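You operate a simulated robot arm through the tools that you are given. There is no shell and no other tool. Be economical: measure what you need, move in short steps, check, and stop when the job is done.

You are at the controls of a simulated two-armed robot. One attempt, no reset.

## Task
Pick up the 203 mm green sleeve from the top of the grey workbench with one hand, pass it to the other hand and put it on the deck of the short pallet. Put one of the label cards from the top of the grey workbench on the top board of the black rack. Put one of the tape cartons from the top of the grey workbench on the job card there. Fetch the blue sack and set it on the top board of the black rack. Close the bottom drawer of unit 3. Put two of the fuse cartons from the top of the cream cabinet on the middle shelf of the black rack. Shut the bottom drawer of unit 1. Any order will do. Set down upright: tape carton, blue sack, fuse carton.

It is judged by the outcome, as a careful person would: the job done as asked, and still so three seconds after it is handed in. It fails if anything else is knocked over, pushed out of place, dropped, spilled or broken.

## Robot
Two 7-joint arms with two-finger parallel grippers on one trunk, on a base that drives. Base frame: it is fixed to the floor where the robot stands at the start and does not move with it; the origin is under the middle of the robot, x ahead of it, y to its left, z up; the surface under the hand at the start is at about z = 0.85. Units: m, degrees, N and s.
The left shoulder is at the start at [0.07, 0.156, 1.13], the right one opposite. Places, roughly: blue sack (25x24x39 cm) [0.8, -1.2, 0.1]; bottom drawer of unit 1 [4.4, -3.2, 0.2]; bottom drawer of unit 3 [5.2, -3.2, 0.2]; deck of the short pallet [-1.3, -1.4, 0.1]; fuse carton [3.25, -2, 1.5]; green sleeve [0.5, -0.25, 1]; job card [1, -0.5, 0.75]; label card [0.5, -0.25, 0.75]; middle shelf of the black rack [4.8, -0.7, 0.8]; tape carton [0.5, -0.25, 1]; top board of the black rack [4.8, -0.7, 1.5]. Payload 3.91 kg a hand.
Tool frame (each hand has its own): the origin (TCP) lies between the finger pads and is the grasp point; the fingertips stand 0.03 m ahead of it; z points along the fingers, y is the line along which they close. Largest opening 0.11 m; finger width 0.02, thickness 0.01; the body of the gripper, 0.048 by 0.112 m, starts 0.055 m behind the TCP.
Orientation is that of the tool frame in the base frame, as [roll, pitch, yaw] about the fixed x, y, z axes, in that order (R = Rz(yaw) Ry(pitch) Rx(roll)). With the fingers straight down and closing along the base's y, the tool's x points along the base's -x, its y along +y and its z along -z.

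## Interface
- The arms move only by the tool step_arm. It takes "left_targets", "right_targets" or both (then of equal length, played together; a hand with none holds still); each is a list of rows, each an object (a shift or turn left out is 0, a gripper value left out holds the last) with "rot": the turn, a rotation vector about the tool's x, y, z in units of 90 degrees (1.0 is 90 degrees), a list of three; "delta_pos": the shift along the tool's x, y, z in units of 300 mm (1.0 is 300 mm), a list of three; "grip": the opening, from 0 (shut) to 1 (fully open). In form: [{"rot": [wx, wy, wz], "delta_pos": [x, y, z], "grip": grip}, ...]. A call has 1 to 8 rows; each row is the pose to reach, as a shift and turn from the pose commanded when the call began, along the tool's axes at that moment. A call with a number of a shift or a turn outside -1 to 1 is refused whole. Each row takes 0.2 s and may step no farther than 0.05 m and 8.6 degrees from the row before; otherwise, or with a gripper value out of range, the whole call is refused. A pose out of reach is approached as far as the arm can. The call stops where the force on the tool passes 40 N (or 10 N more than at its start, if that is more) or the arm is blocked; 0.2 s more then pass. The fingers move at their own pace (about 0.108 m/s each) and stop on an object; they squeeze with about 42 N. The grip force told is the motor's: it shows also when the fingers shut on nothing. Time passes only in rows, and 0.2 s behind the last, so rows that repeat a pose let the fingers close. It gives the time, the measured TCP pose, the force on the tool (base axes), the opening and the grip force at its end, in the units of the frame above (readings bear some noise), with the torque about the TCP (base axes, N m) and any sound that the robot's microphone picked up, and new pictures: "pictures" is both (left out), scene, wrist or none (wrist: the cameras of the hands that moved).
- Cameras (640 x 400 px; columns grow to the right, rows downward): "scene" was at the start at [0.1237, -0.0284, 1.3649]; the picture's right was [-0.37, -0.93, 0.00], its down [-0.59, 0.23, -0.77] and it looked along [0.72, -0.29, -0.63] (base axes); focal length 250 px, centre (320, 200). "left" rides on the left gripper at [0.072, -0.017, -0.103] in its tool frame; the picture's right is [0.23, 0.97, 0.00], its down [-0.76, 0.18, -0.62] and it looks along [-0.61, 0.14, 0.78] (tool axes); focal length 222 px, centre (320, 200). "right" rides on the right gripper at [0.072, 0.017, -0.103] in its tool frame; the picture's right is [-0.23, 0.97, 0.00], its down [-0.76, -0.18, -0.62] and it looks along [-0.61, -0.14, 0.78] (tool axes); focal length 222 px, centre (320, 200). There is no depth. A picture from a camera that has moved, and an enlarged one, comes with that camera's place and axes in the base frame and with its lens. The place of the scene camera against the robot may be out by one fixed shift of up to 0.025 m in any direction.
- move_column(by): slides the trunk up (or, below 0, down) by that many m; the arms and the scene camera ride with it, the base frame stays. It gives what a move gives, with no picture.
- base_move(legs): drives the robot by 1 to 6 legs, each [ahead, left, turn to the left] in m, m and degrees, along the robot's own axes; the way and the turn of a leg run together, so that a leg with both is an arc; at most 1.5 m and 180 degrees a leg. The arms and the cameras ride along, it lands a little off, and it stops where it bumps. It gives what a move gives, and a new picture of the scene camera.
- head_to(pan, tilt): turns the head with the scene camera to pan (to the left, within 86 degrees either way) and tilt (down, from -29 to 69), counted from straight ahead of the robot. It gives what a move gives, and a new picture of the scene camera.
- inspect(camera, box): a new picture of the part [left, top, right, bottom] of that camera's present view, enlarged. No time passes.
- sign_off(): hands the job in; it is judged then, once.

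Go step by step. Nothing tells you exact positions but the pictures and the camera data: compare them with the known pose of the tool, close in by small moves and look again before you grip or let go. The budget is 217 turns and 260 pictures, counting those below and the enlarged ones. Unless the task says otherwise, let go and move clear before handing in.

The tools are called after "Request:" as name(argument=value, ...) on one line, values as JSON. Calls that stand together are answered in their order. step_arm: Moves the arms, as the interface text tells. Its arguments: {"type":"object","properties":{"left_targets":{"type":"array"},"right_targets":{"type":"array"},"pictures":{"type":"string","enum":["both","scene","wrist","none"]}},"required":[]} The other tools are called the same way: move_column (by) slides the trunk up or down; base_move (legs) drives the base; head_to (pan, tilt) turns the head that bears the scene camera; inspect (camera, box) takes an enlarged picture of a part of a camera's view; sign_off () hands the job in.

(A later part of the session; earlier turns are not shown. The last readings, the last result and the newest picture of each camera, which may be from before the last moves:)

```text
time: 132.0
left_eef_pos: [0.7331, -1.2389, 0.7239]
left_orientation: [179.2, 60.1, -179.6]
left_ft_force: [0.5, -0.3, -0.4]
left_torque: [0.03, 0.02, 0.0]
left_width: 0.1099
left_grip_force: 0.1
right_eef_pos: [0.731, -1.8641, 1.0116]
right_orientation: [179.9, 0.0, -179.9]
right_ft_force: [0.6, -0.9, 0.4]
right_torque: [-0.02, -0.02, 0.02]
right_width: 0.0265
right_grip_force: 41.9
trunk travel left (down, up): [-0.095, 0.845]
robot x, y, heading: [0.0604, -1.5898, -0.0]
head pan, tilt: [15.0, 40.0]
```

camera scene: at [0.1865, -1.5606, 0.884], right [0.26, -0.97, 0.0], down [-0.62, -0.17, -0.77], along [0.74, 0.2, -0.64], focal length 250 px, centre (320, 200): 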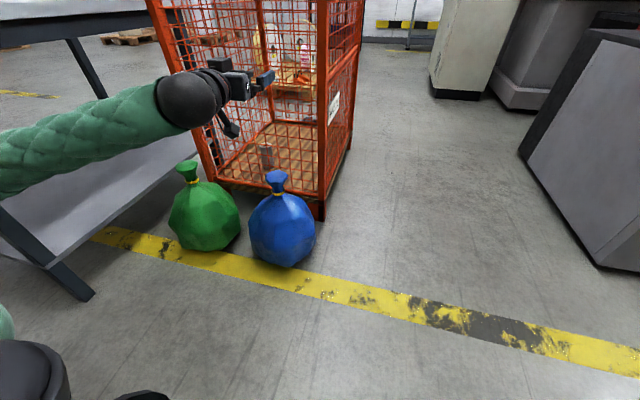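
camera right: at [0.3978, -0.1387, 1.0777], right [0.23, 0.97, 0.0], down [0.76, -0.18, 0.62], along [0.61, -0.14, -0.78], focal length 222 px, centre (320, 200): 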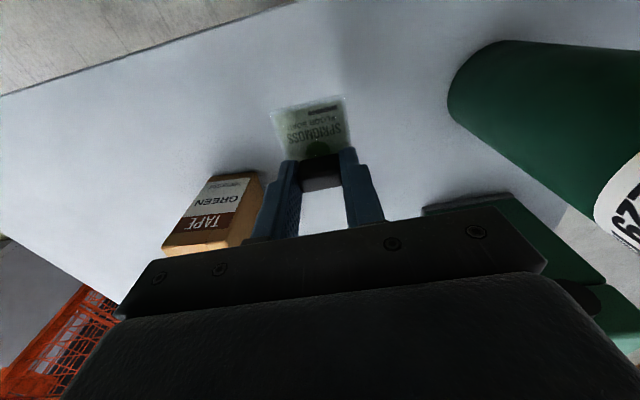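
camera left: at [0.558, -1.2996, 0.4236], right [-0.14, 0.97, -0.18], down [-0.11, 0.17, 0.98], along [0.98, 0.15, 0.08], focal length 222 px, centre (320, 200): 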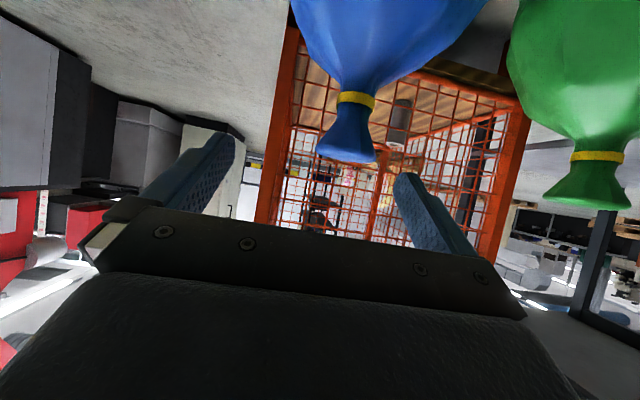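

Clean. Now lower straight down in front of the neck.

Request:
step_arm(left_targets=[{"delta_pos": [0.117, 0, 0.048]}, {"delta_pos": [0.233, 0, 0.096]}, {"delta_pos": [0.35, 0, 0.144]}, {"delta_pos": [0.467, 0, 0.193]}, {"delta_pos": [0.583, 0, 0.241]}, {"delta_pos": [0.7, 0, 0.289]}, {"delta_pos": [0.817, 0, 0.337]}, {"delta_pos": [0.933, 0, 0.385]}], pictures="wrist")

```text
time: 133.8
left_eef_pos: [0.7002, -1.2381, 0.4374]
left_orientation: [179.1, 61.8, -179.7]
left_ft_force: [-3.0, 1.6, -6.0]
left_torque: [-0.03, -0.56, -0.06]
left_width: 0.1098
left_grip_force: 0.0
right_eef_pos: [0.7304, -1.8631, 1.0117]
right_orientation: [180.0, -0.1, 180.0]
right_ft_force: [-0.3, -0.9, -0.5]
right_torque: [0.03, 0.03, 0.05]
right_width: 0.0265
right_grip_force: 41.9
trunk travel left (down, up): [-0.095, 0.845]
robot x, y, heading: [0.0594, -1.5866, 0.4]
head pan, tilt: [15.0, 40.0]
camera left: at [0.5751, -1.2558, 0.4228], right [-0.13, 0.97, -0.19], down [-0.19, 0.17, 0.97], along [0.97, 0.16, 0.17], focal length 222 px, centre (320, 200)
```

left: 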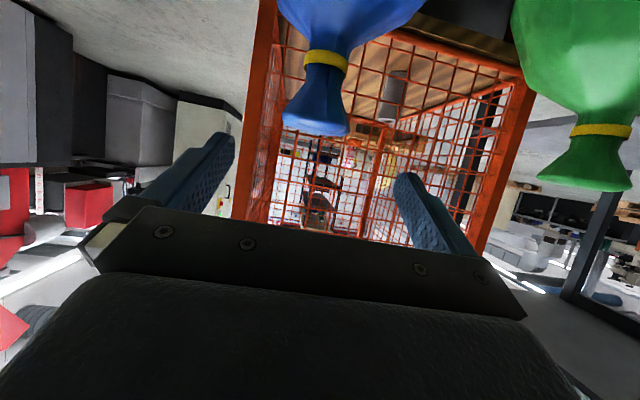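

Request:
step_arm(left_targets=[{"delta_pos": [0, 0, 0]}], pictures="scene")

```text
time: 134.2
left_eef_pos: [0.6956, -1.2389, 0.4235]
left_orientation: [179.2, 60.2, -179.6]
left_ft_force: [0.4, 0.4, -0.2]
left_torque: [-0.02, -0.02, -0.03]
left_width: 0.11
left_grip_force: 0.1
right_eef_pos: [0.731, -1.8631, 1.0122]
right_orientation: [-180.0, -0.1, 180.0]
right_ft_force: [-0.1, 0.4, -0.6]
right_torque: [-0.03, 0.02, 0.05]
right_width: 0.0264
right_grip_force: 41.4
trunk travel left (down, up): [-0.095, 0.845]
robot x, y, heading: [0.059, -1.586, 0.3]
head pan, tilt: [15.0, 40.0]
camera scene: at [0.1864, -1.5603, 0.884], right [0.26, -0.97, 0.0], down [-0.62, -0.17, -0.77], along [0.74, 0.2, -0.64], focal length 250 px, centre (320, 200)
```

scene: 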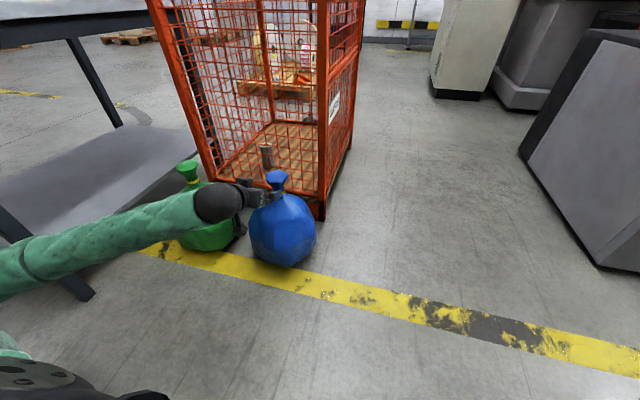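

Settled and force-free. Moving in around the neck.

Request:
step_arm(left_targets=[{"delta_pos": [0.04, 0, 0.105]}, {"delta_pos": [0.07, 0, 0.21]}, {"delta_pos": [0.09, 0, 0.32]}, {"delta_pos": [0.1, 0, 0.42]}, {"delta_pos": [0.1, 0, 0.527]}, {"delta_pos": [0.1, 0, 0.527]}], pictures="both")

```text
time: 135.6
left_eef_pos: [0.7473, -1.201, 0.3255]
left_orientation: [179.7, 60.3, -179.6]
left_ft_force: [-1.1, -0.2, -0.4]
left_torque: [0.02, 0.01, -0.03]
left_width: 0.1099
left_grip_force: 0.1
left hand out of reach, approached as far as the arm can: row 1, 2, 3, 4, 5, 6
right_eef_pos: [0.7307, -1.8652, 1.0117]
right_orientation: [179.9, 0.0, -180.0]
right_ft_force: [0.2, -0.7, -0.4]
right_torque: [-0.01, 0.0, -0.01]
right_width: 0.0265
right_grip_force: 41.8
trunk travel left (down, up): [-0.095, 0.845]
robot x, y, heading: [0.0608, -1.5856, 0.4]
head pan, tilt: [15.0, 40.0]
camera scene: at [0.1864, -1.5607, 0.884], right [0.26, -0.97, 0.0], down [-0.62, -0.17, -0.77], along [0.74, 0.2, -0.64], focal length 250 px, centre (320, 200)
camera left: at [0.6215, -1.2189, 0.3134], right [-0.12, 0.97, -0.19], down [-0.17, 0.17, 0.97], along [0.98, 0.15, 0.14], focal length 222 px, centre (320, 200)
```

scene: 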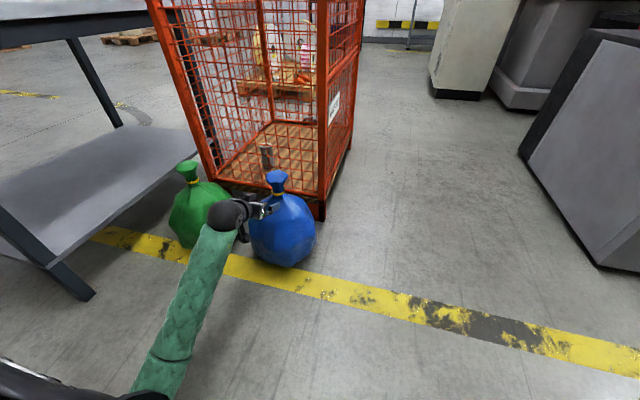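
left: 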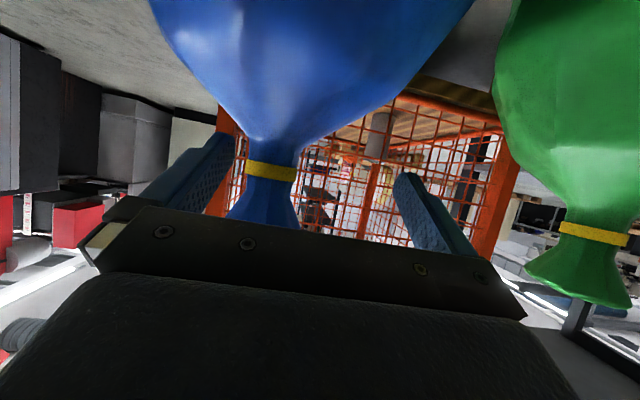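

The arm changed posture but is now near: the neck sits off to one side. I'll shift sideways only and check.

Request:
step_arm(left_targets=[{"delta_pos": [0, -0.06, 0]}, {"delta_pos": [0, -0.125, 0]}, {"delta_pos": [0, -0.125, 0]}], pictures="none")

```text
time: 136.4
left_eef_pos: [0.7479, -1.2022, 0.3257]
left_orientation: [179.6, 60.3, -179.6]
left_ft_force: [-0.1, 0.3, 0.2]
left_torque: [0.02, 0.01, 0.02]
left_width: 0.1102
left_grip_force: 0.1
left hand out of reach, approached as far as the arm can: row 1, 2, 3
right_eef_pos: [0.7302, -1.8649, 1.0108]
right_orientation: [179.9, -0.1, 179.9]
right_ft_force: [-0.1, 0.1, -0.6]
right_torque: [0.01, -0.01, 0.01]
right_width: 0.0265
right_grip_force: 41.7
trunk travel left (down, up): [-0.095, 0.845]
robot x, y, heading: [0.0621, -1.5845, 0.1]
head pan, tilt: [15.0, 40.0]
```

The arm won't go that way at this height, but the base can: I'll strafe 36 mm right and drive 70 mm ahead, keeping the hand fixed.

Request:
base_move(legs=[[0, -0.036, 0], [0.068, 0, 0]])

Request:
inspect(camera="left", box=[0, 0, 640, 400])

```text
time: 137.8
left_eef_pos: [0.8162, -1.2379, 0.3261]
left_orientation: [179.5, 60.3, -179.8]
left_ft_force: [0.5, -0.3, 0.4]
left_torque: [0.01, -0.01, 0.0]
left_width: 0.11
left_grip_force: 0.2
right_eef_pos: [0.7997, -1.8999, 1.0114]
right_orientation: [179.9, 0.0, 180.0]
right_ft_force: [0.5, -0.3, -0.9]
right_torque: [0.01, 0.0, 0.03]
right_width: 0.0263
right_grip_force: 41.6
trunk travel left (down, up): [-0.095, 0.845]
robot x, y, heading: [0.1306, -1.6213, 0.1]
head pan, tilt: [15.0, 40.0]
camera scene: at [0.2551, -1.5964, 0.8839], right [0.26, -0.97, 0.0], down [-0.62, -0.17, -0.77], along [0.74, 0.2, -0.64], focal length 250 px, centre (320, 200)
```

scene: 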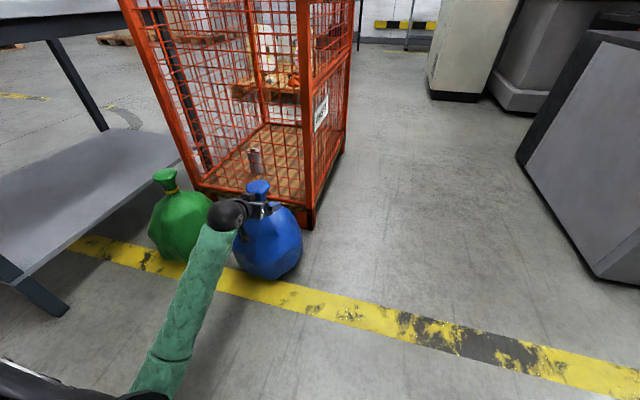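

```text
1.00 times, centred on (320, 200) of left (not enlarged: the box is as wide or as high as the picture)
camera zoom: at [0.6903, -1.2546, 0.3134], right [-0.12, 0.97, -0.19], down [-0.17, 0.17, 0.97], along [0.98, 0.15, 0.14], focal length 222 px, centre (320, 200)
```

zoom: 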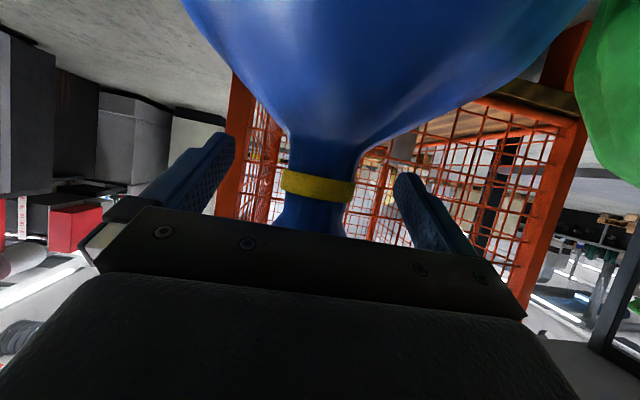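

The neck is centred between the fingers. Closing.

Request:
step_arm(left_targets=[{"grip": 0}, {"grip": 0}, {"grip": 0}, {"grip": 0}], pictures="wrist")

```text
time: 138.8
left_eef_pos: [0.8161, -1.238, 0.3255]
left_orientation: [179.6, 60.3, -179.6]
left_ft_force: [0.5, 0.0, 1.8]
left_torque: [-0.93, -0.01, 0.1]
left_width: 0.0391
left_grip_force: 41.8
right_eef_pos: [0.7998, -1.9006, 1.0111]
right_orientation: [179.9, 0.0, -180.0]
right_ft_force: [0.5, -0.1, -0.2]
right_torque: [-0.02, -0.01, 0.0]
right_width: 0.0265
right_grip_force: 41.8
trunk travel left (down, up): [-0.095, 0.845]
robot x, y, heading: [0.1285, -1.6225, 0.1]
head pan, tilt: [15.0, 40.0]
camera left: at [0.6903, -1.2547, 0.3137], right [-0.12, 0.97, -0.19], down [-0.17, 0.17, 0.97], along [0.98, 0.15, 0.14], focal length 222 px, centre (320, 200)
```

left: 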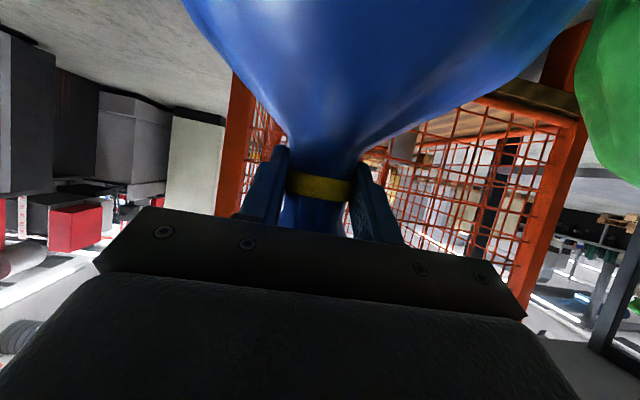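

Firm grip on the neck. Lifting by the trunk.

Request:
move_column(by=0.25)

Request:
head_to(pan=10, tilt=40)

```text
time: 141.4
left_eef_pos: [0.816, -1.2381, 0.5746]
left_orientation: [179.7, 60.3, -179.6]
left_ft_force: [0.4, -1.1, -9.3]
left_torque: [-0.61, 0.09, -0.1]
left_width: 0.0391
left_grip_force: 42.3
right_eef_pos: [0.7995, -1.8994, 1.2604]
right_orientation: [-180.0, 0.0, 180.0]
right_ft_force: [0.4, 0.8, -0.7]
right_torque: [0.02, 0.01, 0.01]
right_width: 0.0265
right_grip_force: 42.4
trunk travel left (down, up): [-0.345, 0.595]
robot x, y, heading: [0.1255, -1.6244, -0.2]
head pan, tilt: [15.0, 40.0]
```

```text
time: 142.1
left_eef_pos: [0.8152, -1.2386, 0.5754]
left_orientation: [179.7, 60.2, -179.6]
left_ft_force: [-0.3, -1.1, -9.0]
left_torque: [-0.56, 0.11, -0.07]
left_width: 0.0391
left_grip_force: 42.1
right_eef_pos: [0.8011, -1.8989, 1.2605]
right_orientation: [-179.9, 0.0, 180.0]
right_ft_force: [-0.3, 0.1, 0.3]
right_torque: [-0.03, 0.0, -0.01]
right_width: 0.0264
right_grip_force: 41.7
trunk travel left (down, up): [-0.345, 0.595]
robot x, y, heading: [0.1256, -1.6239, 0.2]
head pan, tilt: [10.0, 40.0]
camera scene: at [0.2573, -1.6033, 1.1339], right [0.18, -0.98, 0.0], down [-0.63, -0.11, -0.77], along [0.75, 0.14, -0.64], focal length 250 px, centre (320, 200)
```

scene: 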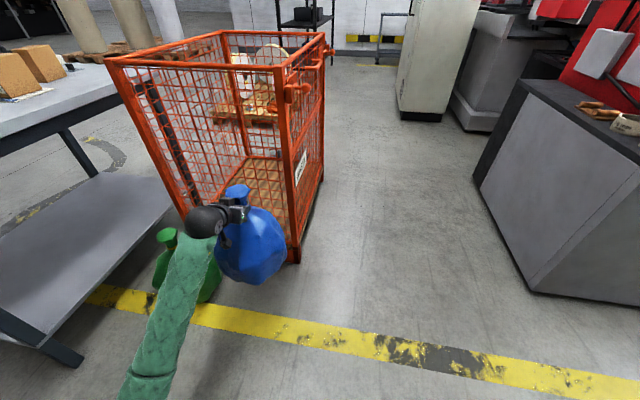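

The sack is up (about 9 N). I'll raise the trunk further, then drive along the aisle between the cage and the machine toward the rack.

Request:
move_column(by=0.4)

Request:
head_to(pan=10, tilt=20)

Request:
base_move(legs=[[0, -0.3, 0], [1.5, 0, 0], [0.6, 0, 0]])

```text
time: 145.9
left_eef_pos: [0.8172, -1.2368, 0.9739]
left_orientation: [179.7, 60.2, -179.6]
left_ft_force: [-0.3, 0.7, -8.0]
left_torque: [0.58, 0.17, 0.05]
left_width: 0.0391
left_grip_force: 42.3
right_eef_pos: [0.8008, -1.8993, 1.6605]
right_orientation: [180.0, 0.1, 180.0]
right_ft_force: [-0.9, 1.0, 0.1]
right_torque: [0.03, -0.02, -0.05]
right_width: 0.026
right_grip_force: 42.1
trunk travel left (down, up): [-0.745, 0.195]
robot x, y, heading: [0.1271, -1.623, 0.2]
head pan, tilt: [10.0, 40.0]
```

```text
time: 146.8
left_eef_pos: [0.8169, -1.2378, 0.9753]
left_orientation: [179.5, 60.2, -179.6]
left_ft_force: [0.7, -1.2, -9.8]
left_torque: [-0.53, 0.07, -0.09]
left_width: 0.0392
left_grip_force: 41.7
right_eef_pos: [0.8006, -1.8989, 1.6619]
right_orientation: [-180.0, 0.1, 179.9]
right_ft_force: [0.0, -0.8, -0.3]
right_torque: [-0.02, 0.03, 0.02]
right_width: 0.0264
right_grip_force: 42.5
trunk travel left (down, up): [-0.745, 0.195]
robot x, y, heading: [0.1303, -1.6222, 0.2]
head pan, tilt: [10.0, 20.0]
camera scene: at [0.2657, -1.6018, 1.5652], right [0.18, -0.98, 0.0], down [-0.34, -0.06, -0.94], along [0.92, 0.17, -0.34], focal length 250 px, centre (320, 200)
```

scene: 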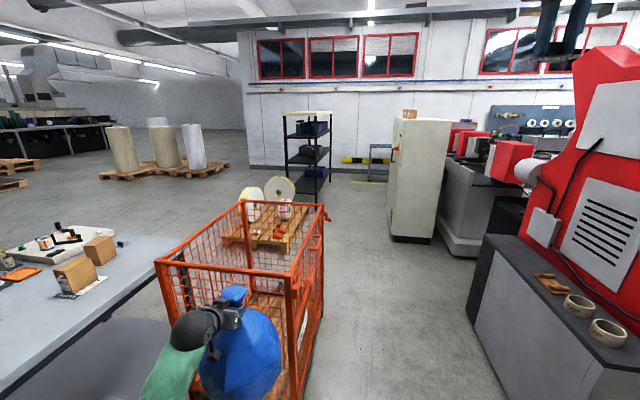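

```text
time: 158.8
left_eef_pos: [2.9324, -1.5737, 0.9745]
left_orientation: [179.7, 60.2, 179.2]
left_ft_force: [0.4, 0.2, -9.3]
left_torque: [-0.01, 0.09, -0.02]
left_width: 0.0387
left_grip_force: 42.3
right_eef_pos: [2.9042, -2.2352, 1.6609]
right_orientation: [180.0, 0.1, 178.9]
right_ft_force: [-0.5, -0.4, 0.3]
right_torque: [0.03, 0.02, -0.01]
right_width: 0.0263
right_grip_force: 41.4
trunk travel left (down, up): [-0.745, 0.195]
robot x, y, heading: [2.2389, -1.9476, -0.6]
head pan, tilt: [10.0, 20.0]
camera scene: at [2.3751, -1.9278, 1.5653], right [0.16, -0.99, 0.0], down [-0.34, -0.05, -0.94], along [0.93, 0.15, -0.34], focal length 250 px, centre (320, 200)
```

scene: 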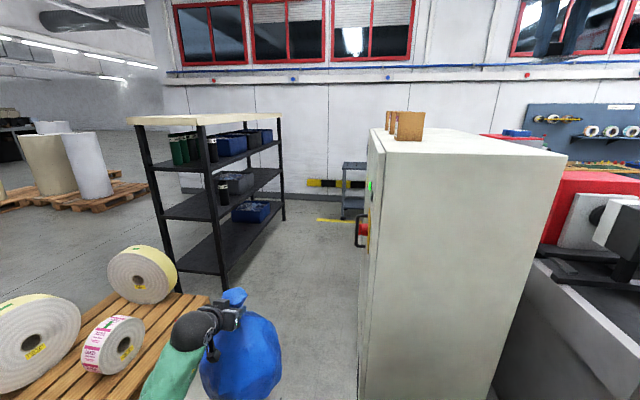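

The rack's top board is empty; its long front faces -y at about y≈-0.8. Before manoeuvring I'll raise the sack well above the cage and reels.

Request:
move_column(by=0.19)

Request:
step_arm(left_targets=[{"delta_pos": [-0.108, 0, -0.0625]}, {"delta_pos": [-0.216, 0, -0.125]}, {"delta_pos": [-0.325, 0, -0.1875]}, {"delta_pos": [-0.433, 0, -0.25]}, {"delta_pos": [-0.541, 0, -0.3125]}, {"delta_pos": [-0.65, 0, -0.375]}], pictures="scene")

```text
time: 160.9
left_eef_pos: [2.9335, -1.5739, 1.1649]
left_orientation: [179.7, 60.2, 179.3]
left_ft_force: [-0.2, 0.1, -9.1]
left_torque: [0.01, 0.17, -0.04]
left_width: 0.0385
left_grip_force: 41.8
right_eef_pos: [2.9039, -2.2376, 1.8514]
right_orientation: [179.9, 0.0, 178.9]
right_ft_force: [0.7, -0.2, 0.0]
right_torque: [0.02, -0.01, 0.01]
right_width: 0.0262
right_grip_force: 42.0
trunk travel left (down, up): [-0.935, 0.005]
robot x, y, heading: [2.2387, -1.9458, -1.0]
head pan, tilt: [10.0, 20.0]
```

```text
time: 162.3
left_eef_pos: [2.9311, -1.5754, 1.3893]
left_orientation: [179.5, 60.2, 179.3]
left_ft_force: [-0.3, 0.0, -9.3]
left_torque: [-0.12, 0.14, 0.05]
left_width: 0.0382
left_grip_force: 41.7
right_eef_pos: [2.9047, -2.2363, 1.851]
right_orientation: [179.9, 0.0, 178.8]
right_ft_force: [0.7, -0.6, -1.1]
right_torque: [0.0, -0.02, -0.01]
right_width: 0.0263
right_grip_force: 41.8
trunk travel left (down, up): [-0.935, 0.005]
robot x, y, heading: [2.2366, -1.9476, -0.9]
head pan, tilt: [10.0, 20.0]
camera scene: at [2.375, -1.9288, 1.7552], right [0.16, -0.99, 0.0], down [-0.34, -0.05, -0.94], along [0.93, 0.15, -0.34], focal length 250 px, centre (320, 200)
```

scene: 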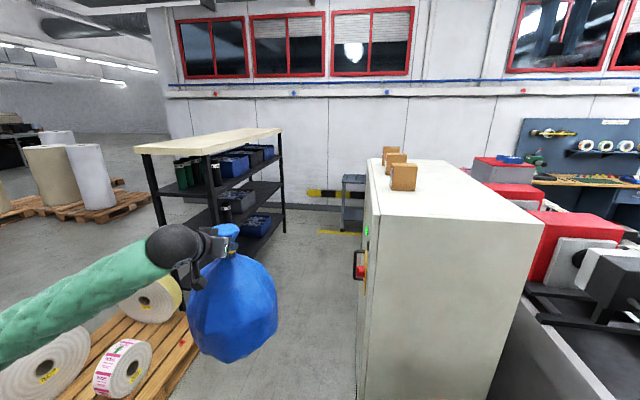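

Working well. I'll raise the sack further, so its bottom clears the rack's top board, before driving.

Request:
step_arm(left_targets=[{"delta_pos": [-0.108, 0, -0.0625]}, {"delta_pos": [-0.216, 0, -0.125]}, {"delta_pos": [-0.325, 0, -0.1875]}, {"delta_pos": [-0.433, 0, -0.25]}, {"delta_pos": [-0.541, 0, -0.3125]}, {"delta_pos": [-0.65, 0, -0.375]}, {"delta_pos": [-0.72, 0, -0.415]}], pictures="none")

Request:
step_arm(left_targets=[{"delta_pos": [-0.108, 0, -0.0625]}, {"delta_pos": [-0.216, 0, -0.125]}, {"delta_pos": [-0.325, 0, -0.1875]}, {"delta_pos": [-0.433, 0, -0.25]}, {"delta_pos": [-0.541, 0, -0.3125]}, {"delta_pos": [-0.65, 0, -0.375]}, {"delta_pos": [-0.72, 0, -0.415]}], pictures="none")

```text
time: 163.9
left_eef_pos: [2.9317, -1.575, 1.6393]
left_orientation: [179.6, 60.0, 179.4]
left_ft_force: [0.1, -0.3, -8.5]
left_torque: [-0.06, 0.14, -0.01]
left_width: 0.0383
left_grip_force: 41.9
right_eef_pos: [2.9053, -2.2352, 1.8513]
right_orientation: [180.0, 0.0, 178.9]
right_ft_force: [0.1, 0.7, -0.1]
right_torque: [0.03, -0.01, 0.03]
right_width: 0.0264
right_grip_force: 41.2
trunk travel left (down, up): [-0.935, 0.005]
robot x, y, heading: [2.2374, -1.9462, -0.8]
head pan, tilt: [10.0, 20.0]
```

```text
time: 165.5
left_eef_pos: [2.9295, -1.5747, 1.8879]
left_orientation: [179.5, 60.2, 179.2]
left_ft_force: [0.2, 0.0, -9.1]
left_torque: [-0.33, 0.16, -0.11]
left_width: 0.0378
left_grip_force: 41.4
right_eef_pos: [2.9042, -2.2362, 1.8497]
right_orientation: [179.9, 0.1, 178.9]
right_ft_force: [0.8, -0.2, 0.2]
right_torque: [0.05, 0.02, -0.02]
right_width: 0.0267
right_grip_force: 42.3
trunk travel left (down, up): [-0.935, 0.005]
robot x, y, heading: [2.2346, -1.9421, -1.0]
head pan, tilt: [10.0, 20.0]
```

Sack bottom is at about z 1.56. Now strafe left, turn to face the rack side (+y), and strafe along toward it.

Request:
head_to(pan=-35, tilt=25)

Request:
base_move(legs=[[0, 0.42, 0], [0, 0, 91], [0, -1.0, 0]])

```text
time: 166.7
left_eef_pos: [2.9316, -1.5759, 1.8877]
left_orientation: [179.8, 60.1, 179.3]
left_ft_force: [0.1, 1.7, -8.4]
left_torque: [0.72, 0.17, 0.18]
left_width: 0.0377
left_grip_force: 42.1
right_eef_pos: [2.9049, -2.2353, 1.8505]
right_orientation: [-180.0, 0.0, 178.9]
right_ft_force: [-1.0, -0.3, -0.4]
right_torque: [-0.02, -0.03, -0.02]
right_width: 0.0261
right_grip_force: 42.0
trunk travel left (down, up): [-0.935, 0.005]
robot x, y, heading: [2.2376, -1.9455, -1.0]
head pan, tilt: [-35.0, 25.0]
camera scene: at [2.358, -1.9963, 1.7472], right [-0.59, -0.81, 0.0], down [-0.34, 0.25, -0.91], along [0.73, -0.53, -0.42], focal length 250 px, centre (320, 200)
```

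scene: 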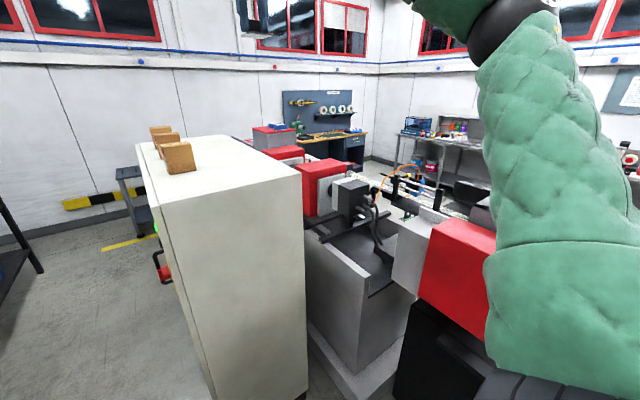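

```text
time: 177.9
left_eef_pos: [2.8592, -0.8384, 1.8875]
left_orientation: [179.7, 60.2, -89.4]
left_ft_force: [0.0, 0.5, -9.1]
left_torque: [-0.18, 0.01, -0.01]
left_width: 0.0368
left_grip_force: 42.4
right_eef_pos: [3.5175, -0.8523, 1.8514]
right_orientation: [180.0, 0.0, -89.9]
right_ft_force: [0.4, -0.5, 0.1]
right_torque: [0.02, -0.02, -0.01]
right_width: 0.0263
right_grip_force: 42.1
trunk travel left (down, up): [-0.935, 0.005]
robot x, y, heading: [3.2451, -1.5232, 90.2]
head pan, tilt: [-35.0, 25.0]
camera scene: at [3.2888, -1.3924, 1.7472], right [0.82, -0.57, 0.0], down [-0.24, -0.35, -0.91], along [0.52, 0.74, -0.42], focal length 250 px, centre (320, 200)
```

scene: 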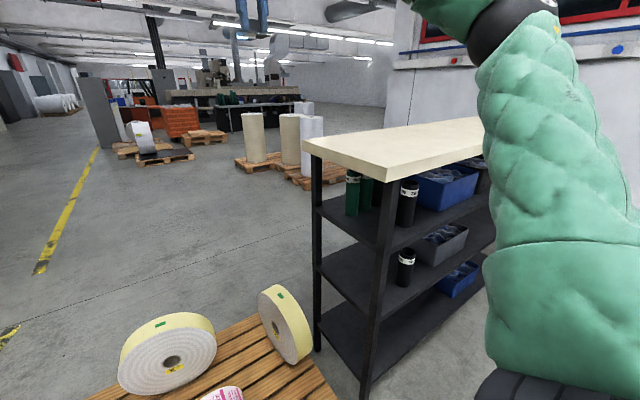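

The rack's top board begins at x≈4.0, y from −0.81 to −0.23, z≈1.47. I'll strafe right 1.5 m so both hands stand in front of it.

Request:
base_move(legs=[[0, -1.5, 0]])

Request:
head_to(pan=15, tilt=30)

```text
time: 185.3
left_eef_pos: [4.3667, -0.8315, 1.8887]
left_orientation: [179.6, 60.2, -89.5]
left_ft_force: [0.1, -0.2, -8.1]
left_torque: [-0.18, 0.02, 0.02]
left_width: 0.0367
left_grip_force: 41.6
right_eef_pos: [5.0262, -0.8458, 1.8517]
right_orientation: [180.0, -0.1, -90.0]
right_ft_force: [-0.4, -0.1, -0.3]
right_torque: [-0.01, -0.01, 0.0]
right_width: 0.0261
right_grip_force: 42.4
trunk travel left (down, up): [-0.935, 0.005]
robot x, y, heading: [4.7482, -1.5186, 90.4]
head pan, tilt: [-35.0, 25.0]
camera scene: at [4.7963, -1.3867, 1.7472], right [0.82, -0.57, 0.0], down [-0.24, -0.35, -0.91], along [0.52, 0.74, -0.42], focal length 250 px, centre (320, 200)
```

scene: 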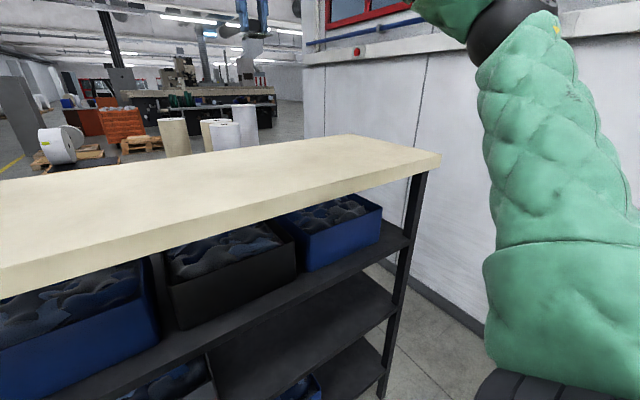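

```text
time: 186.5
left_eef_pos: [4.3671, -0.8302, 1.8876]
left_orientation: [179.7, 60.2, -89.6]
left_ft_force: [0.7, 0.0, -9.1]
left_torque: [-0.16, -0.01, -0.01]
left_width: 0.0367
left_grip_force: 42.1
right_eef_pos: [5.0271, -0.8448, 1.8513]
right_orientation: [180.0, 0.0, -89.9]
right_ft_force: [-0.6, -0.6, -1.0]
right_torque: [-0.03, 0.02, -0.01]
right_width: 0.0263
right_grip_force: 42.0
trunk travel left (down, up): [-0.935, 0.005]
robot x, y, heading: [4.7496, -1.5144, 90.2]
head pan, tilt: [15.0, 30.0]
camera scene: at [4.7206, -1.3751, 1.7392], right [0.97, 0.26, 0.0], down [0.13, -0.48, -0.87], along [-0.23, 0.84, -0.5], focal length 250 px, centre (320, 200)
```

scene: 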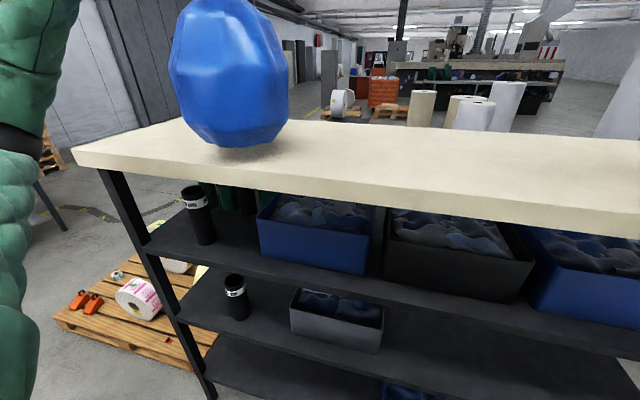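

The sack is above the board's front edge. I'll drive 0.25 m ahead to bring it over the middle of the board.

Request:
base_move(legs=[[0.25, 0, 0]])

```text
time: 188.3
left_eef_pos: [4.3669, -0.5874, 1.8912]
left_orientation: [179.7, 60.3, -89.6]
left_ft_force: [-0.3, 0.0, -8.4]
left_torque: [-0.21, -0.03, 0.01]
left_width: 0.0366
left_grip_force: 41.9
right_eef_pos: [5.0273, -0.6002, 1.8538]
right_orientation: [-180.0, 0.2, -90.0]
right_ft_force: [0.5, -0.5, 0.7]
right_torque: [0.02, 0.01, 0.01]
right_width: 0.0265
right_grip_force: 41.8
trunk travel left (down, up): [-0.935, 0.005]
robot x, y, heading: [4.7511, -1.2685, 90.1]
head pan, tilt: [15.0, 30.0]
camera scene: at [4.7201, -1.1303, 1.7397], right [0.97, 0.26, 0.0], down [0.13, -0.48, -0.87], along [-0.23, 0.84, -0.5], focal length 250 px, centre (320, 200)
```

scene: 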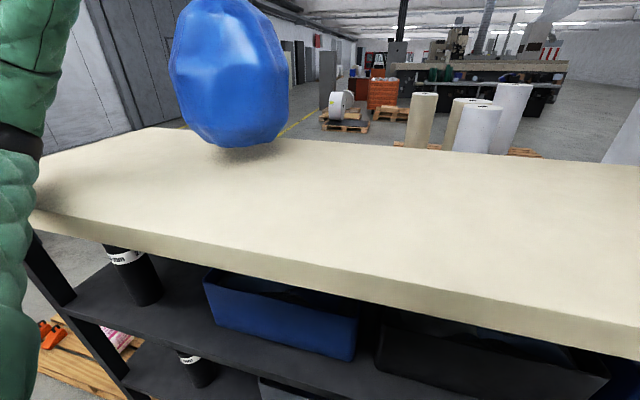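

The sack hangs a few cm above the board. Lowering gently.

Request:
step_arm(left_targets=[{"delta_pos": [0.043, 0, 0.025]}, {"delta_pos": [0.072, 0, 0.042]}, {"delta_pos": [0.101, 0, 0.058]}, {"delta_pos": [0.116, 0, 0.067]}, {"delta_pos": [0.116, 0, 0.067]}], pictures="scene")

```text
time: 189.5
left_eef_pos: [4.377, -0.5838, 1.8572]
left_orientation: [179.1, 60.5, -90.3]
left_ft_force: [0.6, 0.1, -8.2]
left_torque: [-0.2, 0.01, 0.0]
left_width: 0.0366
left_grip_force: 41.9
right_eef_pos: [5.0357, -0.5951, 1.8529]
right_orientation: [179.6, 0.0, -90.1]
right_ft_force: [0.4, -0.4, -0.5]
right_torque: [-0.05, -0.02, -0.02]
right_width: 0.0263
right_grip_force: 42.2
trunk travel left (down, up): [-0.935, 0.005]
robot x, y, heading: [4.7491, -1.2663, 89.8]
head pan, tilt: [15.0, 30.0]
camera scene: at [4.7269, -1.1243, 1.7422], right [0.97, 0.26, 0.0], down [0.13, -0.48, -0.87], along [-0.23, 0.84, -0.5], focal length 250 px, centre (320, 200)
```

scene: 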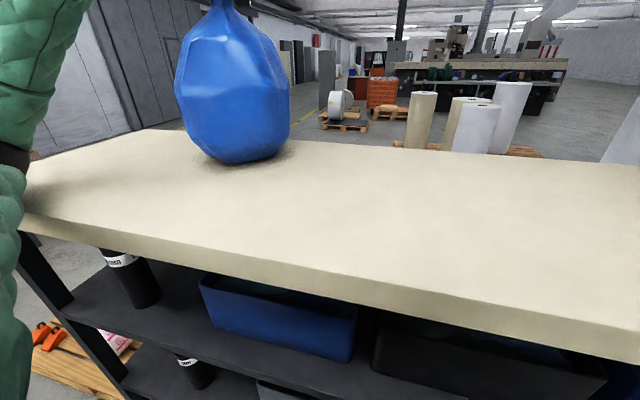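

Request:
step_arm(left_targets=[{"delta_pos": [0, 0, 0]}], pictures="none")

Request:
head_to(pan=45, tilt=30)

```text
time: 189.9
left_eef_pos: [4.377, -0.5815, 1.8565]
left_orientation: [179.1, 60.6, -90.3]
left_ft_force: [0.1, 0.1, -9.4]
left_torque: [-0.16, -0.03, 0.01]
left_width: 0.0369
left_grip_force: 42.0
right_eef_pos: [5.0372, -0.5942, 1.8518]
right_orientation: [179.7, 0.0, -90.0]
right_ft_force: [-0.2, -0.4, -0.1]
right_torque: [0.02, 0.01, -0.02]
right_width: 0.0261
right_grip_force: 41.9
trunk travel left (down, up): [-0.935, 0.005]
robot x, y, heading: [4.7448, -1.2703, 90.2]
head pan, tilt: [15.0, 30.0]
```

```text
time: 190.9
left_eef_pos: [4.3765, -0.5825, 1.8575]
left_orientation: [179.2, 60.6, -90.2]
left_ft_force: [-0.2, -0.4, -8.4]
left_torque: [-0.14, 0.0, 0.01]
left_width: 0.0366
left_grip_force: 41.6
right_eef_pos: [5.0365, -0.5957, 1.8524]
right_orientation: [179.6, 0.0, -90.0]
right_ft_force: [0.0, -0.3, -0.5]
right_torque: [0.03, 0.0, 0.01]
right_width: 0.0264
right_grip_force: 42.0
trunk travel left (down, up): [-0.935, 0.005]
robot x, y, heading: [4.7502, -1.273, 90.2]
head pan, tilt: [45.0, 30.0]
camera scene: at [4.6868, -1.1477, 1.7422], right [0.71, 0.71, 0.0], down [0.35, -0.36, -0.87], along [-0.61, 0.61, -0.5], focal length 250 px, centre (320, 200)
```

scene: 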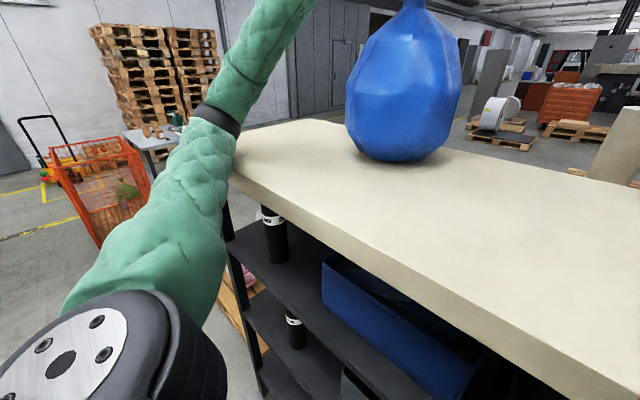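

The left elbow is touching the board's front edge; the board's front is actually at y≈-0.91, so the sack can come back 0.1 m and be centred. I'll lift slightly and back off 0.1 m.

Request:
step_arm(left_targets=[{"delta_pos": [-0.058, 0, -0.033]}, {"delta_pos": [-0.087, 0, -0.05]}], pictures="none")

Request:
base_move(legs=[[-0.1, 0, 0]])

```text
time: 191.5
left_eef_pos: [4.3676, -0.5864, 1.8751]
left_orientation: [179.5, 60.2, -89.4]
left_ft_force: [1.7, -0.6, -8.7]
left_torque: [-0.17, -0.07, -0.01]
left_width: 0.0369
left_grip_force: 41.7
right_eef_pos: [5.0295, -0.5991, 1.849]
right_orientation: [179.9, 0.1, -89.9]
right_ft_force: [0.1, -1.3, 0.1]
right_torque: [0.01, -0.05, 0.03]
right_width: 0.0267
right_grip_force: 42.1
trunk travel left (down, up): [-0.935, 0.005]
robot x, y, heading: [4.7514, -1.2713, 90.3]
head pan, tilt: [45.0, 30.0]
```

```text
time: 192.6
left_eef_pos: [4.3663, -0.6754, 1.8731]
left_orientation: [179.7, 59.9, -89.4]
left_ft_force: [-0.9, 0.8, -9.6]
left_torque: [-0.1, 0.03, -0.03]
left_width: 0.0365
left_grip_force: 42.0
right_eef_pos: [5.0261, -0.6876, 1.8463]
right_orientation: [-180.0, -0.3, -89.7]
right_ft_force: [0.2, 0.4, 0.2]
right_torque: [-0.05, 0.0, 0.0]
right_width: 0.0265
right_grip_force: 42.3
trunk travel left (down, up): [-0.935, 0.005]
robot x, y, heading: [4.7534, -1.3691, 90.0]
head pan, tilt: [45.0, 30.0]
camera scene: at [4.6789, -1.2429, 1.7383], right [0.7, 0.71, 0.0], down [0.36, -0.36, -0.86], along [-0.61, 0.61, -0.5], focal length 250 px, centre (320, 200)
```

scene: 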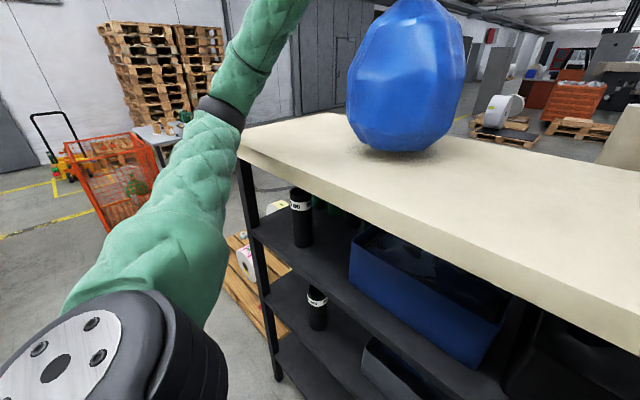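

The elbow is clear now. Lowering in fine steps until the weight comes off.

Request:
step_arm(left_targets=[{"delta_pos": [0.029, 0, 0.017]}, {"delta_pos": [0.058, 0, 0.033]}, {"delta_pos": [0.087, 0, 0.05]}, {"delta_pos": [0.101, 0, 0.058]}, {"delta_pos": [0.116, 0, 0.067]}], pictures="scene")

```text
time: 193.8
left_eef_pos: [4.3665, -0.6888, 1.8412]
left_orientation: [179.7, 60.6, -89.3]
left_ft_force: [-3.9, 4.2, 29.5]
left_torque: [0.6, -0.68, -0.2]
left_width: 0.0368
left_grip_force: 42.1
right_eef_pos: [5.026, -0.6998, 1.8527]
right_orientation: [-180.0, 0.0, -89.8]
right_ft_force: [-1.0, 0.1, -0.5]
right_torque: [-0.01, 0.0, -0.01]
right_width: 0.0264
right_grip_force: 42.2
trunk travel left (down, up): [-0.935, 0.005]
robot x, y, heading: [4.7519, -1.3657, 90.4]
head pan, tilt: [45.0, 30.0]
camera scene: at [4.6804, -1.2544, 1.7401], right [0.7, 0.71, 0.0], down [0.36, -0.35, -0.87], along [-0.62, 0.61, -0.5], focal length 250 px, centre (320, 200)
```

scene: 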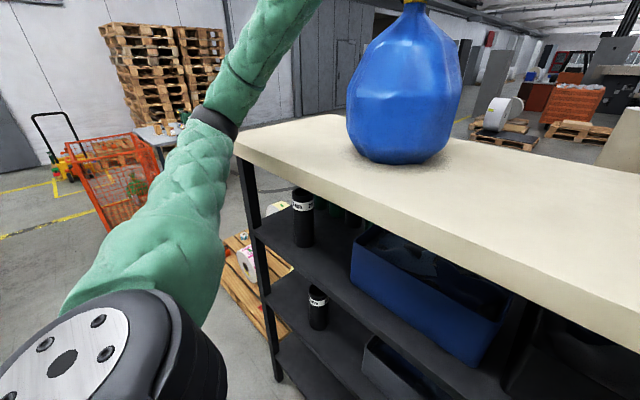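

The sack stands on the board. Easing the pressure, opening and backing out along the hand's axis.

Request:
step_arm(left_targets=[{"delta_pos": [-0.014, 0, -0.008]}, {"delta_pos": [-0.014, 0, -0.008]}, {"delta_pos": [-0.014, 0, -0.008], "grip": 1}, {"delta_pos": [-0.014, 0, -0.008], "grip": 1}, {"delta_pos": [-0.014, 0, -0.008], "grip": 1}, {"delta_pos": [-0.014, 0, -0.008], "grip": 1}], pictures="none")

Request:
step_arm(left_targets=[{"delta_pos": [0, 0, -0.1]}, {"delta_pos": [0, 0, -0.2]}, {"delta_pos": [0, 0, -0.3]}, {"delta_pos": [0, 0, -0.4]}, {"delta_pos": [0, 0, -0.5]}], pictures="both")

```text
time: 195.2
left_eef_pos: [4.3666, -0.6839, 1.8431]
left_orientation: [179.6, 60.2, -89.5]
left_ft_force: [0.0, -0.5, 0.0]
left_torque: [0.03, 0.02, -0.01]
left_width: 0.11
left_grip_force: 0.2
right_eef_pos: [5.0263, -0.6968, 1.8515]
right_orientation: [-180.0, 0.0, -89.8]
right_ft_force: [-0.1, -0.1, -0.7]
right_torque: [0.0, 0.0, -0.02]
right_width: 0.0265
right_grip_force: 42.0
trunk travel left (down, up): [-0.935, 0.005]
robot x, y, heading: [4.7517, -1.3685, 90.4]
head pan, tilt: [45.0, 30.0]
```

```text
time: 196.4
left_eef_pos: [4.369, -0.8165, 1.9172]
left_orientation: [179.7, 60.4, -89.5]
left_ft_force: [0.5, -0.6, -0.3]
left_torque: [0.01, -0.01, 0.01]
left_width: 0.1102
left_grip_force: 0.1
right_eef_pos: [5.0277, -0.7005, 1.8523]
right_orientation: [179.9, 0.1, -89.9]
right_ft_force: [1.0, -0.1, -0.1]
right_torque: [0.02, 0.0, -0.01]
right_width: 0.0262
right_grip_force: 41.7
trunk travel left (down, up): [-0.935, 0.005]
robot x, y, heading: [4.7476, -1.3701, 90.6]
head pan, tilt: [45.0, 30.0]
camera scene: at [4.681, -1.2531, 1.7394], right [0.7, 0.71, 0.0], down [0.36, -0.35, -0.87], along [-0.62, 0.61, -0.5], focal length 250 px, centre (320, 200)
camera left: at [4.3887, -0.9411, 1.9066], right [-0.97, -0.13, -0.19], down [-0.17, -0.17, 0.97], along [-0.16, 0.98, 0.14], focal length 222 px, centre (320, 200)
```

scene: 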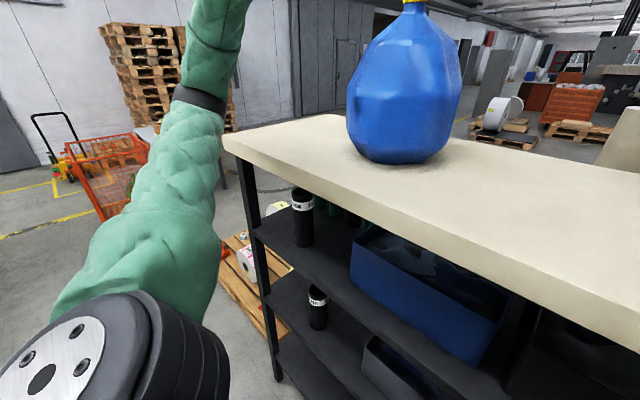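
left: 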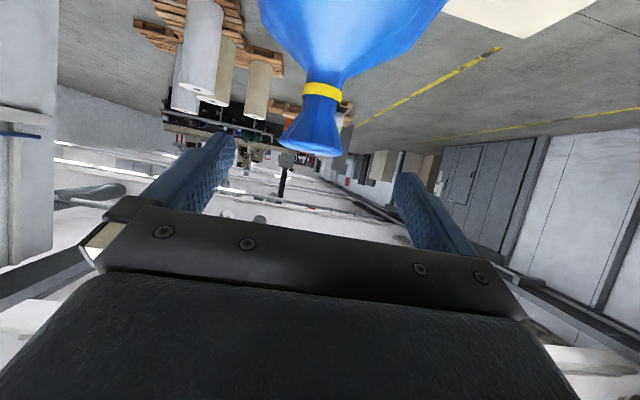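

The sack stands upright and free. Now the label card in the right hand: lowering it toward the board while watching that side.

Request:
head_to(pan=-30, tilt=30)

Request:
step_arm(right_targets=[{"delta_pos": [0, 0, 0.13]}, {"delta_pos": [0, 0, 0.26]}, {"delta_pos": [0, 0, 0.39]}, {"delta_pos": [0, 0, 0.52]}, {"delta_pos": [0, 0, 0.65]}, {"delta_pos": [0, 0, 0.75]}], pictures="both")

```text
time: 197.9
left_eef_pos: [4.3703, -0.8151, 1.917]
left_orientation: [179.6, 60.1, -89.5]
left_ft_force: [0.7, 0.2, -0.2]
left_torque: [-0.01, 0.0, 0.01]
left_width: 0.11
left_grip_force: 0.2
right_eef_pos: [5.0265, -0.6977, 1.8508]
right_orientation: [179.9, -0.1, -89.8]
right_ft_force: [-0.5, 0.3, 0.0]
right_torque: [-0.01, -0.03, -0.03]
right_width: 0.0266
right_grip_force: 41.9
trunk travel left (down, up): [-0.935, 0.005]
robot x, y, heading: [4.7516, -1.3703, 90.1]
head pan, tilt: [-30.0, 30.0]
camera scene: at [4.7895, -1.2365, 1.7393], right [0.87, -0.49, 0.0], down [-0.25, -0.43, -0.87], along [0.43, 0.75, -0.5], focal length 250 px, centre (320, 200)
```

scene: 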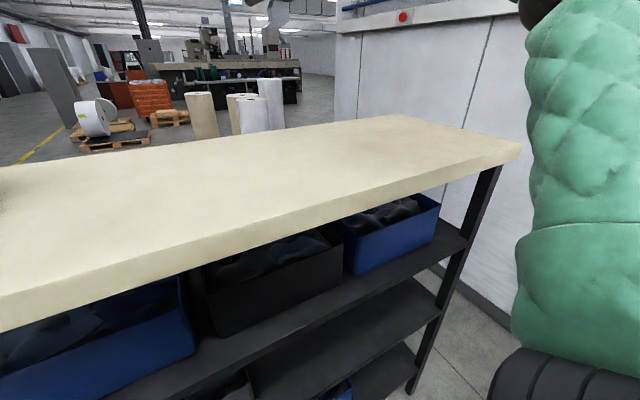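

```text
time: 199.3
left_eef_pos: [4.3702, -0.8135, 1.9172]
left_orientation: [179.6, 60.1, -89.5]
left_ft_force: [0.2, 0.8, 0.3]
left_torque: [-0.01, 0.01, -0.02]
left_width: 0.11
left_grip_force: 0.2
right_eef_pos: [5.028, -0.6983, 1.6267]
right_orientation: [179.9, -0.1, -89.8]
right_ft_force: [-0.8, 0.7, -0.8]
right_torque: [0.0, 0.02, -0.03]
right_width: 0.0266
right_grip_force: 41.6
trunk travel left (down, up): [-0.935, 0.005]
robot x, y, heading: [4.7516, -1.3704, 90.1]
head pan, tilt: [-30.0, 30.0]
camera scene: at [4.7901, -1.236, 1.7393], right [0.87, -0.5, 0.0], down [-0.25, -0.43, -0.87], along [0.43, 0.75, -0.5], focal length 250 px, centre (320, 200)
camera right: at [5.011, -0.7696, 1.7293], right [-0.97, 0.23, 0.0], down [0.18, 0.76, 0.62], along [0.14, 0.61, -0.78], focal length 222 px, centre (320, 200)
```

scene: 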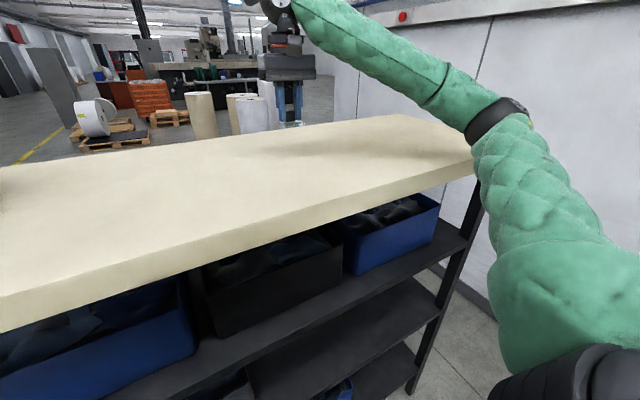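
right: 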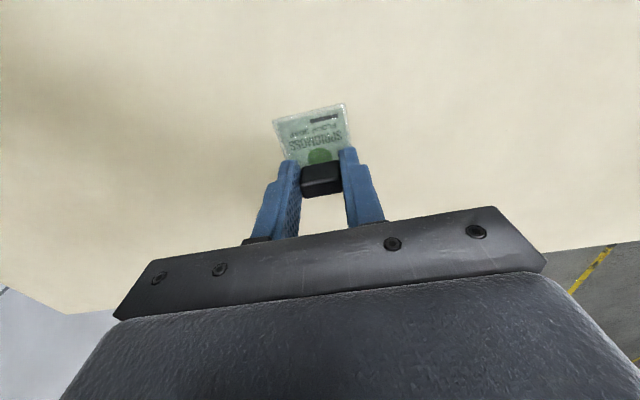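

The right elbow is near the board's corner, so I'll back off 7 cm first, then lower the card.

Request:
base_move(legs=[[-0.07, 0, 0]])

Request:
step_arm(right_targets=[{"delta_pos": [0, 0, 0.07]}, {"delta_pos": [0, 0, 0.14]}, {"delta_pos": [0, 0, 0.2]}, {"delta_pos": [0, 0, 0.225]}, {"delta_pos": [0, 0, 0.24]}], pictures="scene")

```text
time: 200.3
left_eef_pos: [4.3693, -0.8719, 1.912]
left_orientation: [179.6, 59.6, -89.4]
left_ft_force: [0.0, 0.2, -0.6]
left_torque: [-0.03, -0.02, -0.02]
left_width: 0.1098
left_grip_force: 0.1
right_eef_pos: [5.026, -0.7574, 1.6208]
right_orientation: [179.9, -0.4, -89.8]
right_ft_force: [-1.0, 1.3, 0.5]
right_torque: [-0.07, -0.04, -0.01]
right_width: 0.0263
right_grip_force: 42.0
trunk travel left (down, up): [-0.935, 0.005]
robot x, y, heading: [4.7514, -1.4382, 90.3]
head pan, tilt: [-30.0, 30.0]
camera scene: at [4.7899, -1.295, 1.738], right [0.87, -0.49, 0.0], down [-0.25, -0.44, -0.86], along [0.43, 0.75, -0.51], focal length 250 px, centre (320, 200)
```

scene: 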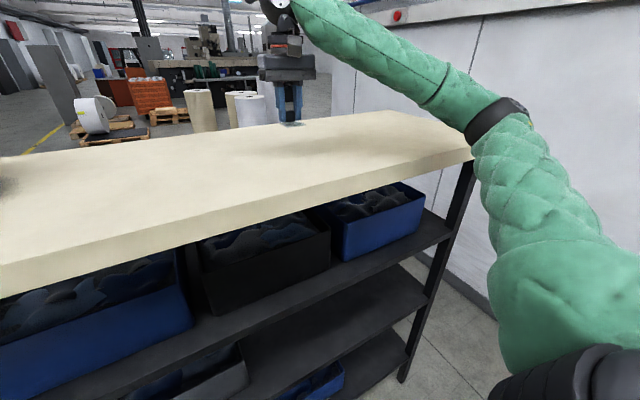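

```text
time: 201.5
left_eef_pos: [4.3711, -0.8784, 1.9157]
left_orientation: [179.7, 60.0, -89.5]
left_ft_force: [-1.3, 0.1, -0.6]
left_torque: [0.0, 0.0, 0.01]
left_width: 0.1099
left_grip_force: 0.0
right_eef_pos: [5.026, -0.7644, 1.5505]
right_orientation: [-179.9, -0.2, -89.8]
right_ft_force: [0.3, 0.8, -0.1]
right_torque: [-0.04, 0.0, -0.03]
right_width: 0.0264
right_grip_force: 42.5
trunk travel left (down, up): [-0.935, 0.005]
robot x, y, heading: [4.7519, -1.4416, 90.4]
head pan, tilt: [-30.0, 30.0]
camera scene: at [4.79, -1.3016, 1.7389], right [0.87, -0.5, 0.0], down [-0.25, -0.44, -0.86], along [0.43, 0.75, -0.5], focal length 250 px, centre (320, 200)
```

scene: 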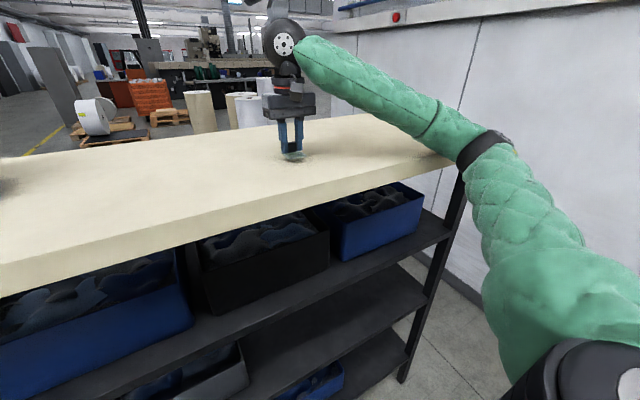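

Not touching yet (no force). A few millimetres more, in fine steps.

Request:
step_arm(right_targets=[{"delta_pos": [0, 0, 0.01]}, {"delta_pos": [0, 0, 0.02]}, {"delta_pos": [0, 0, 0.03]}, {"delta_pos": [0, 0, 0.04]}], pictures="none")

```text
time: 202.5
left_eef_pos: [4.3699, -0.8848, 1.9176]
left_orientation: [179.6, 60.1, -89.4]
left_ft_force: [0.4, -0.4, -0.5]
left_torque: [0.0, 0.02, -0.02]
left_width: 0.1098
left_grip_force: 0.0
right_eef_pos: [5.0265, -0.769, 1.5418]
right_orientation: [-180.0, 0.0, -89.8]
right_ft_force: [-0.3, 1.1, -0.9]
right_torque: [0.01, 0.03, -0.04]
right_width: 0.0263
right_grip_force: 41.6
trunk travel left (down, up): [-0.935, 0.005]
robot x, y, heading: [4.7548, -1.4401, 90.4]
head pan, tilt: [-30.0, 30.0]
```

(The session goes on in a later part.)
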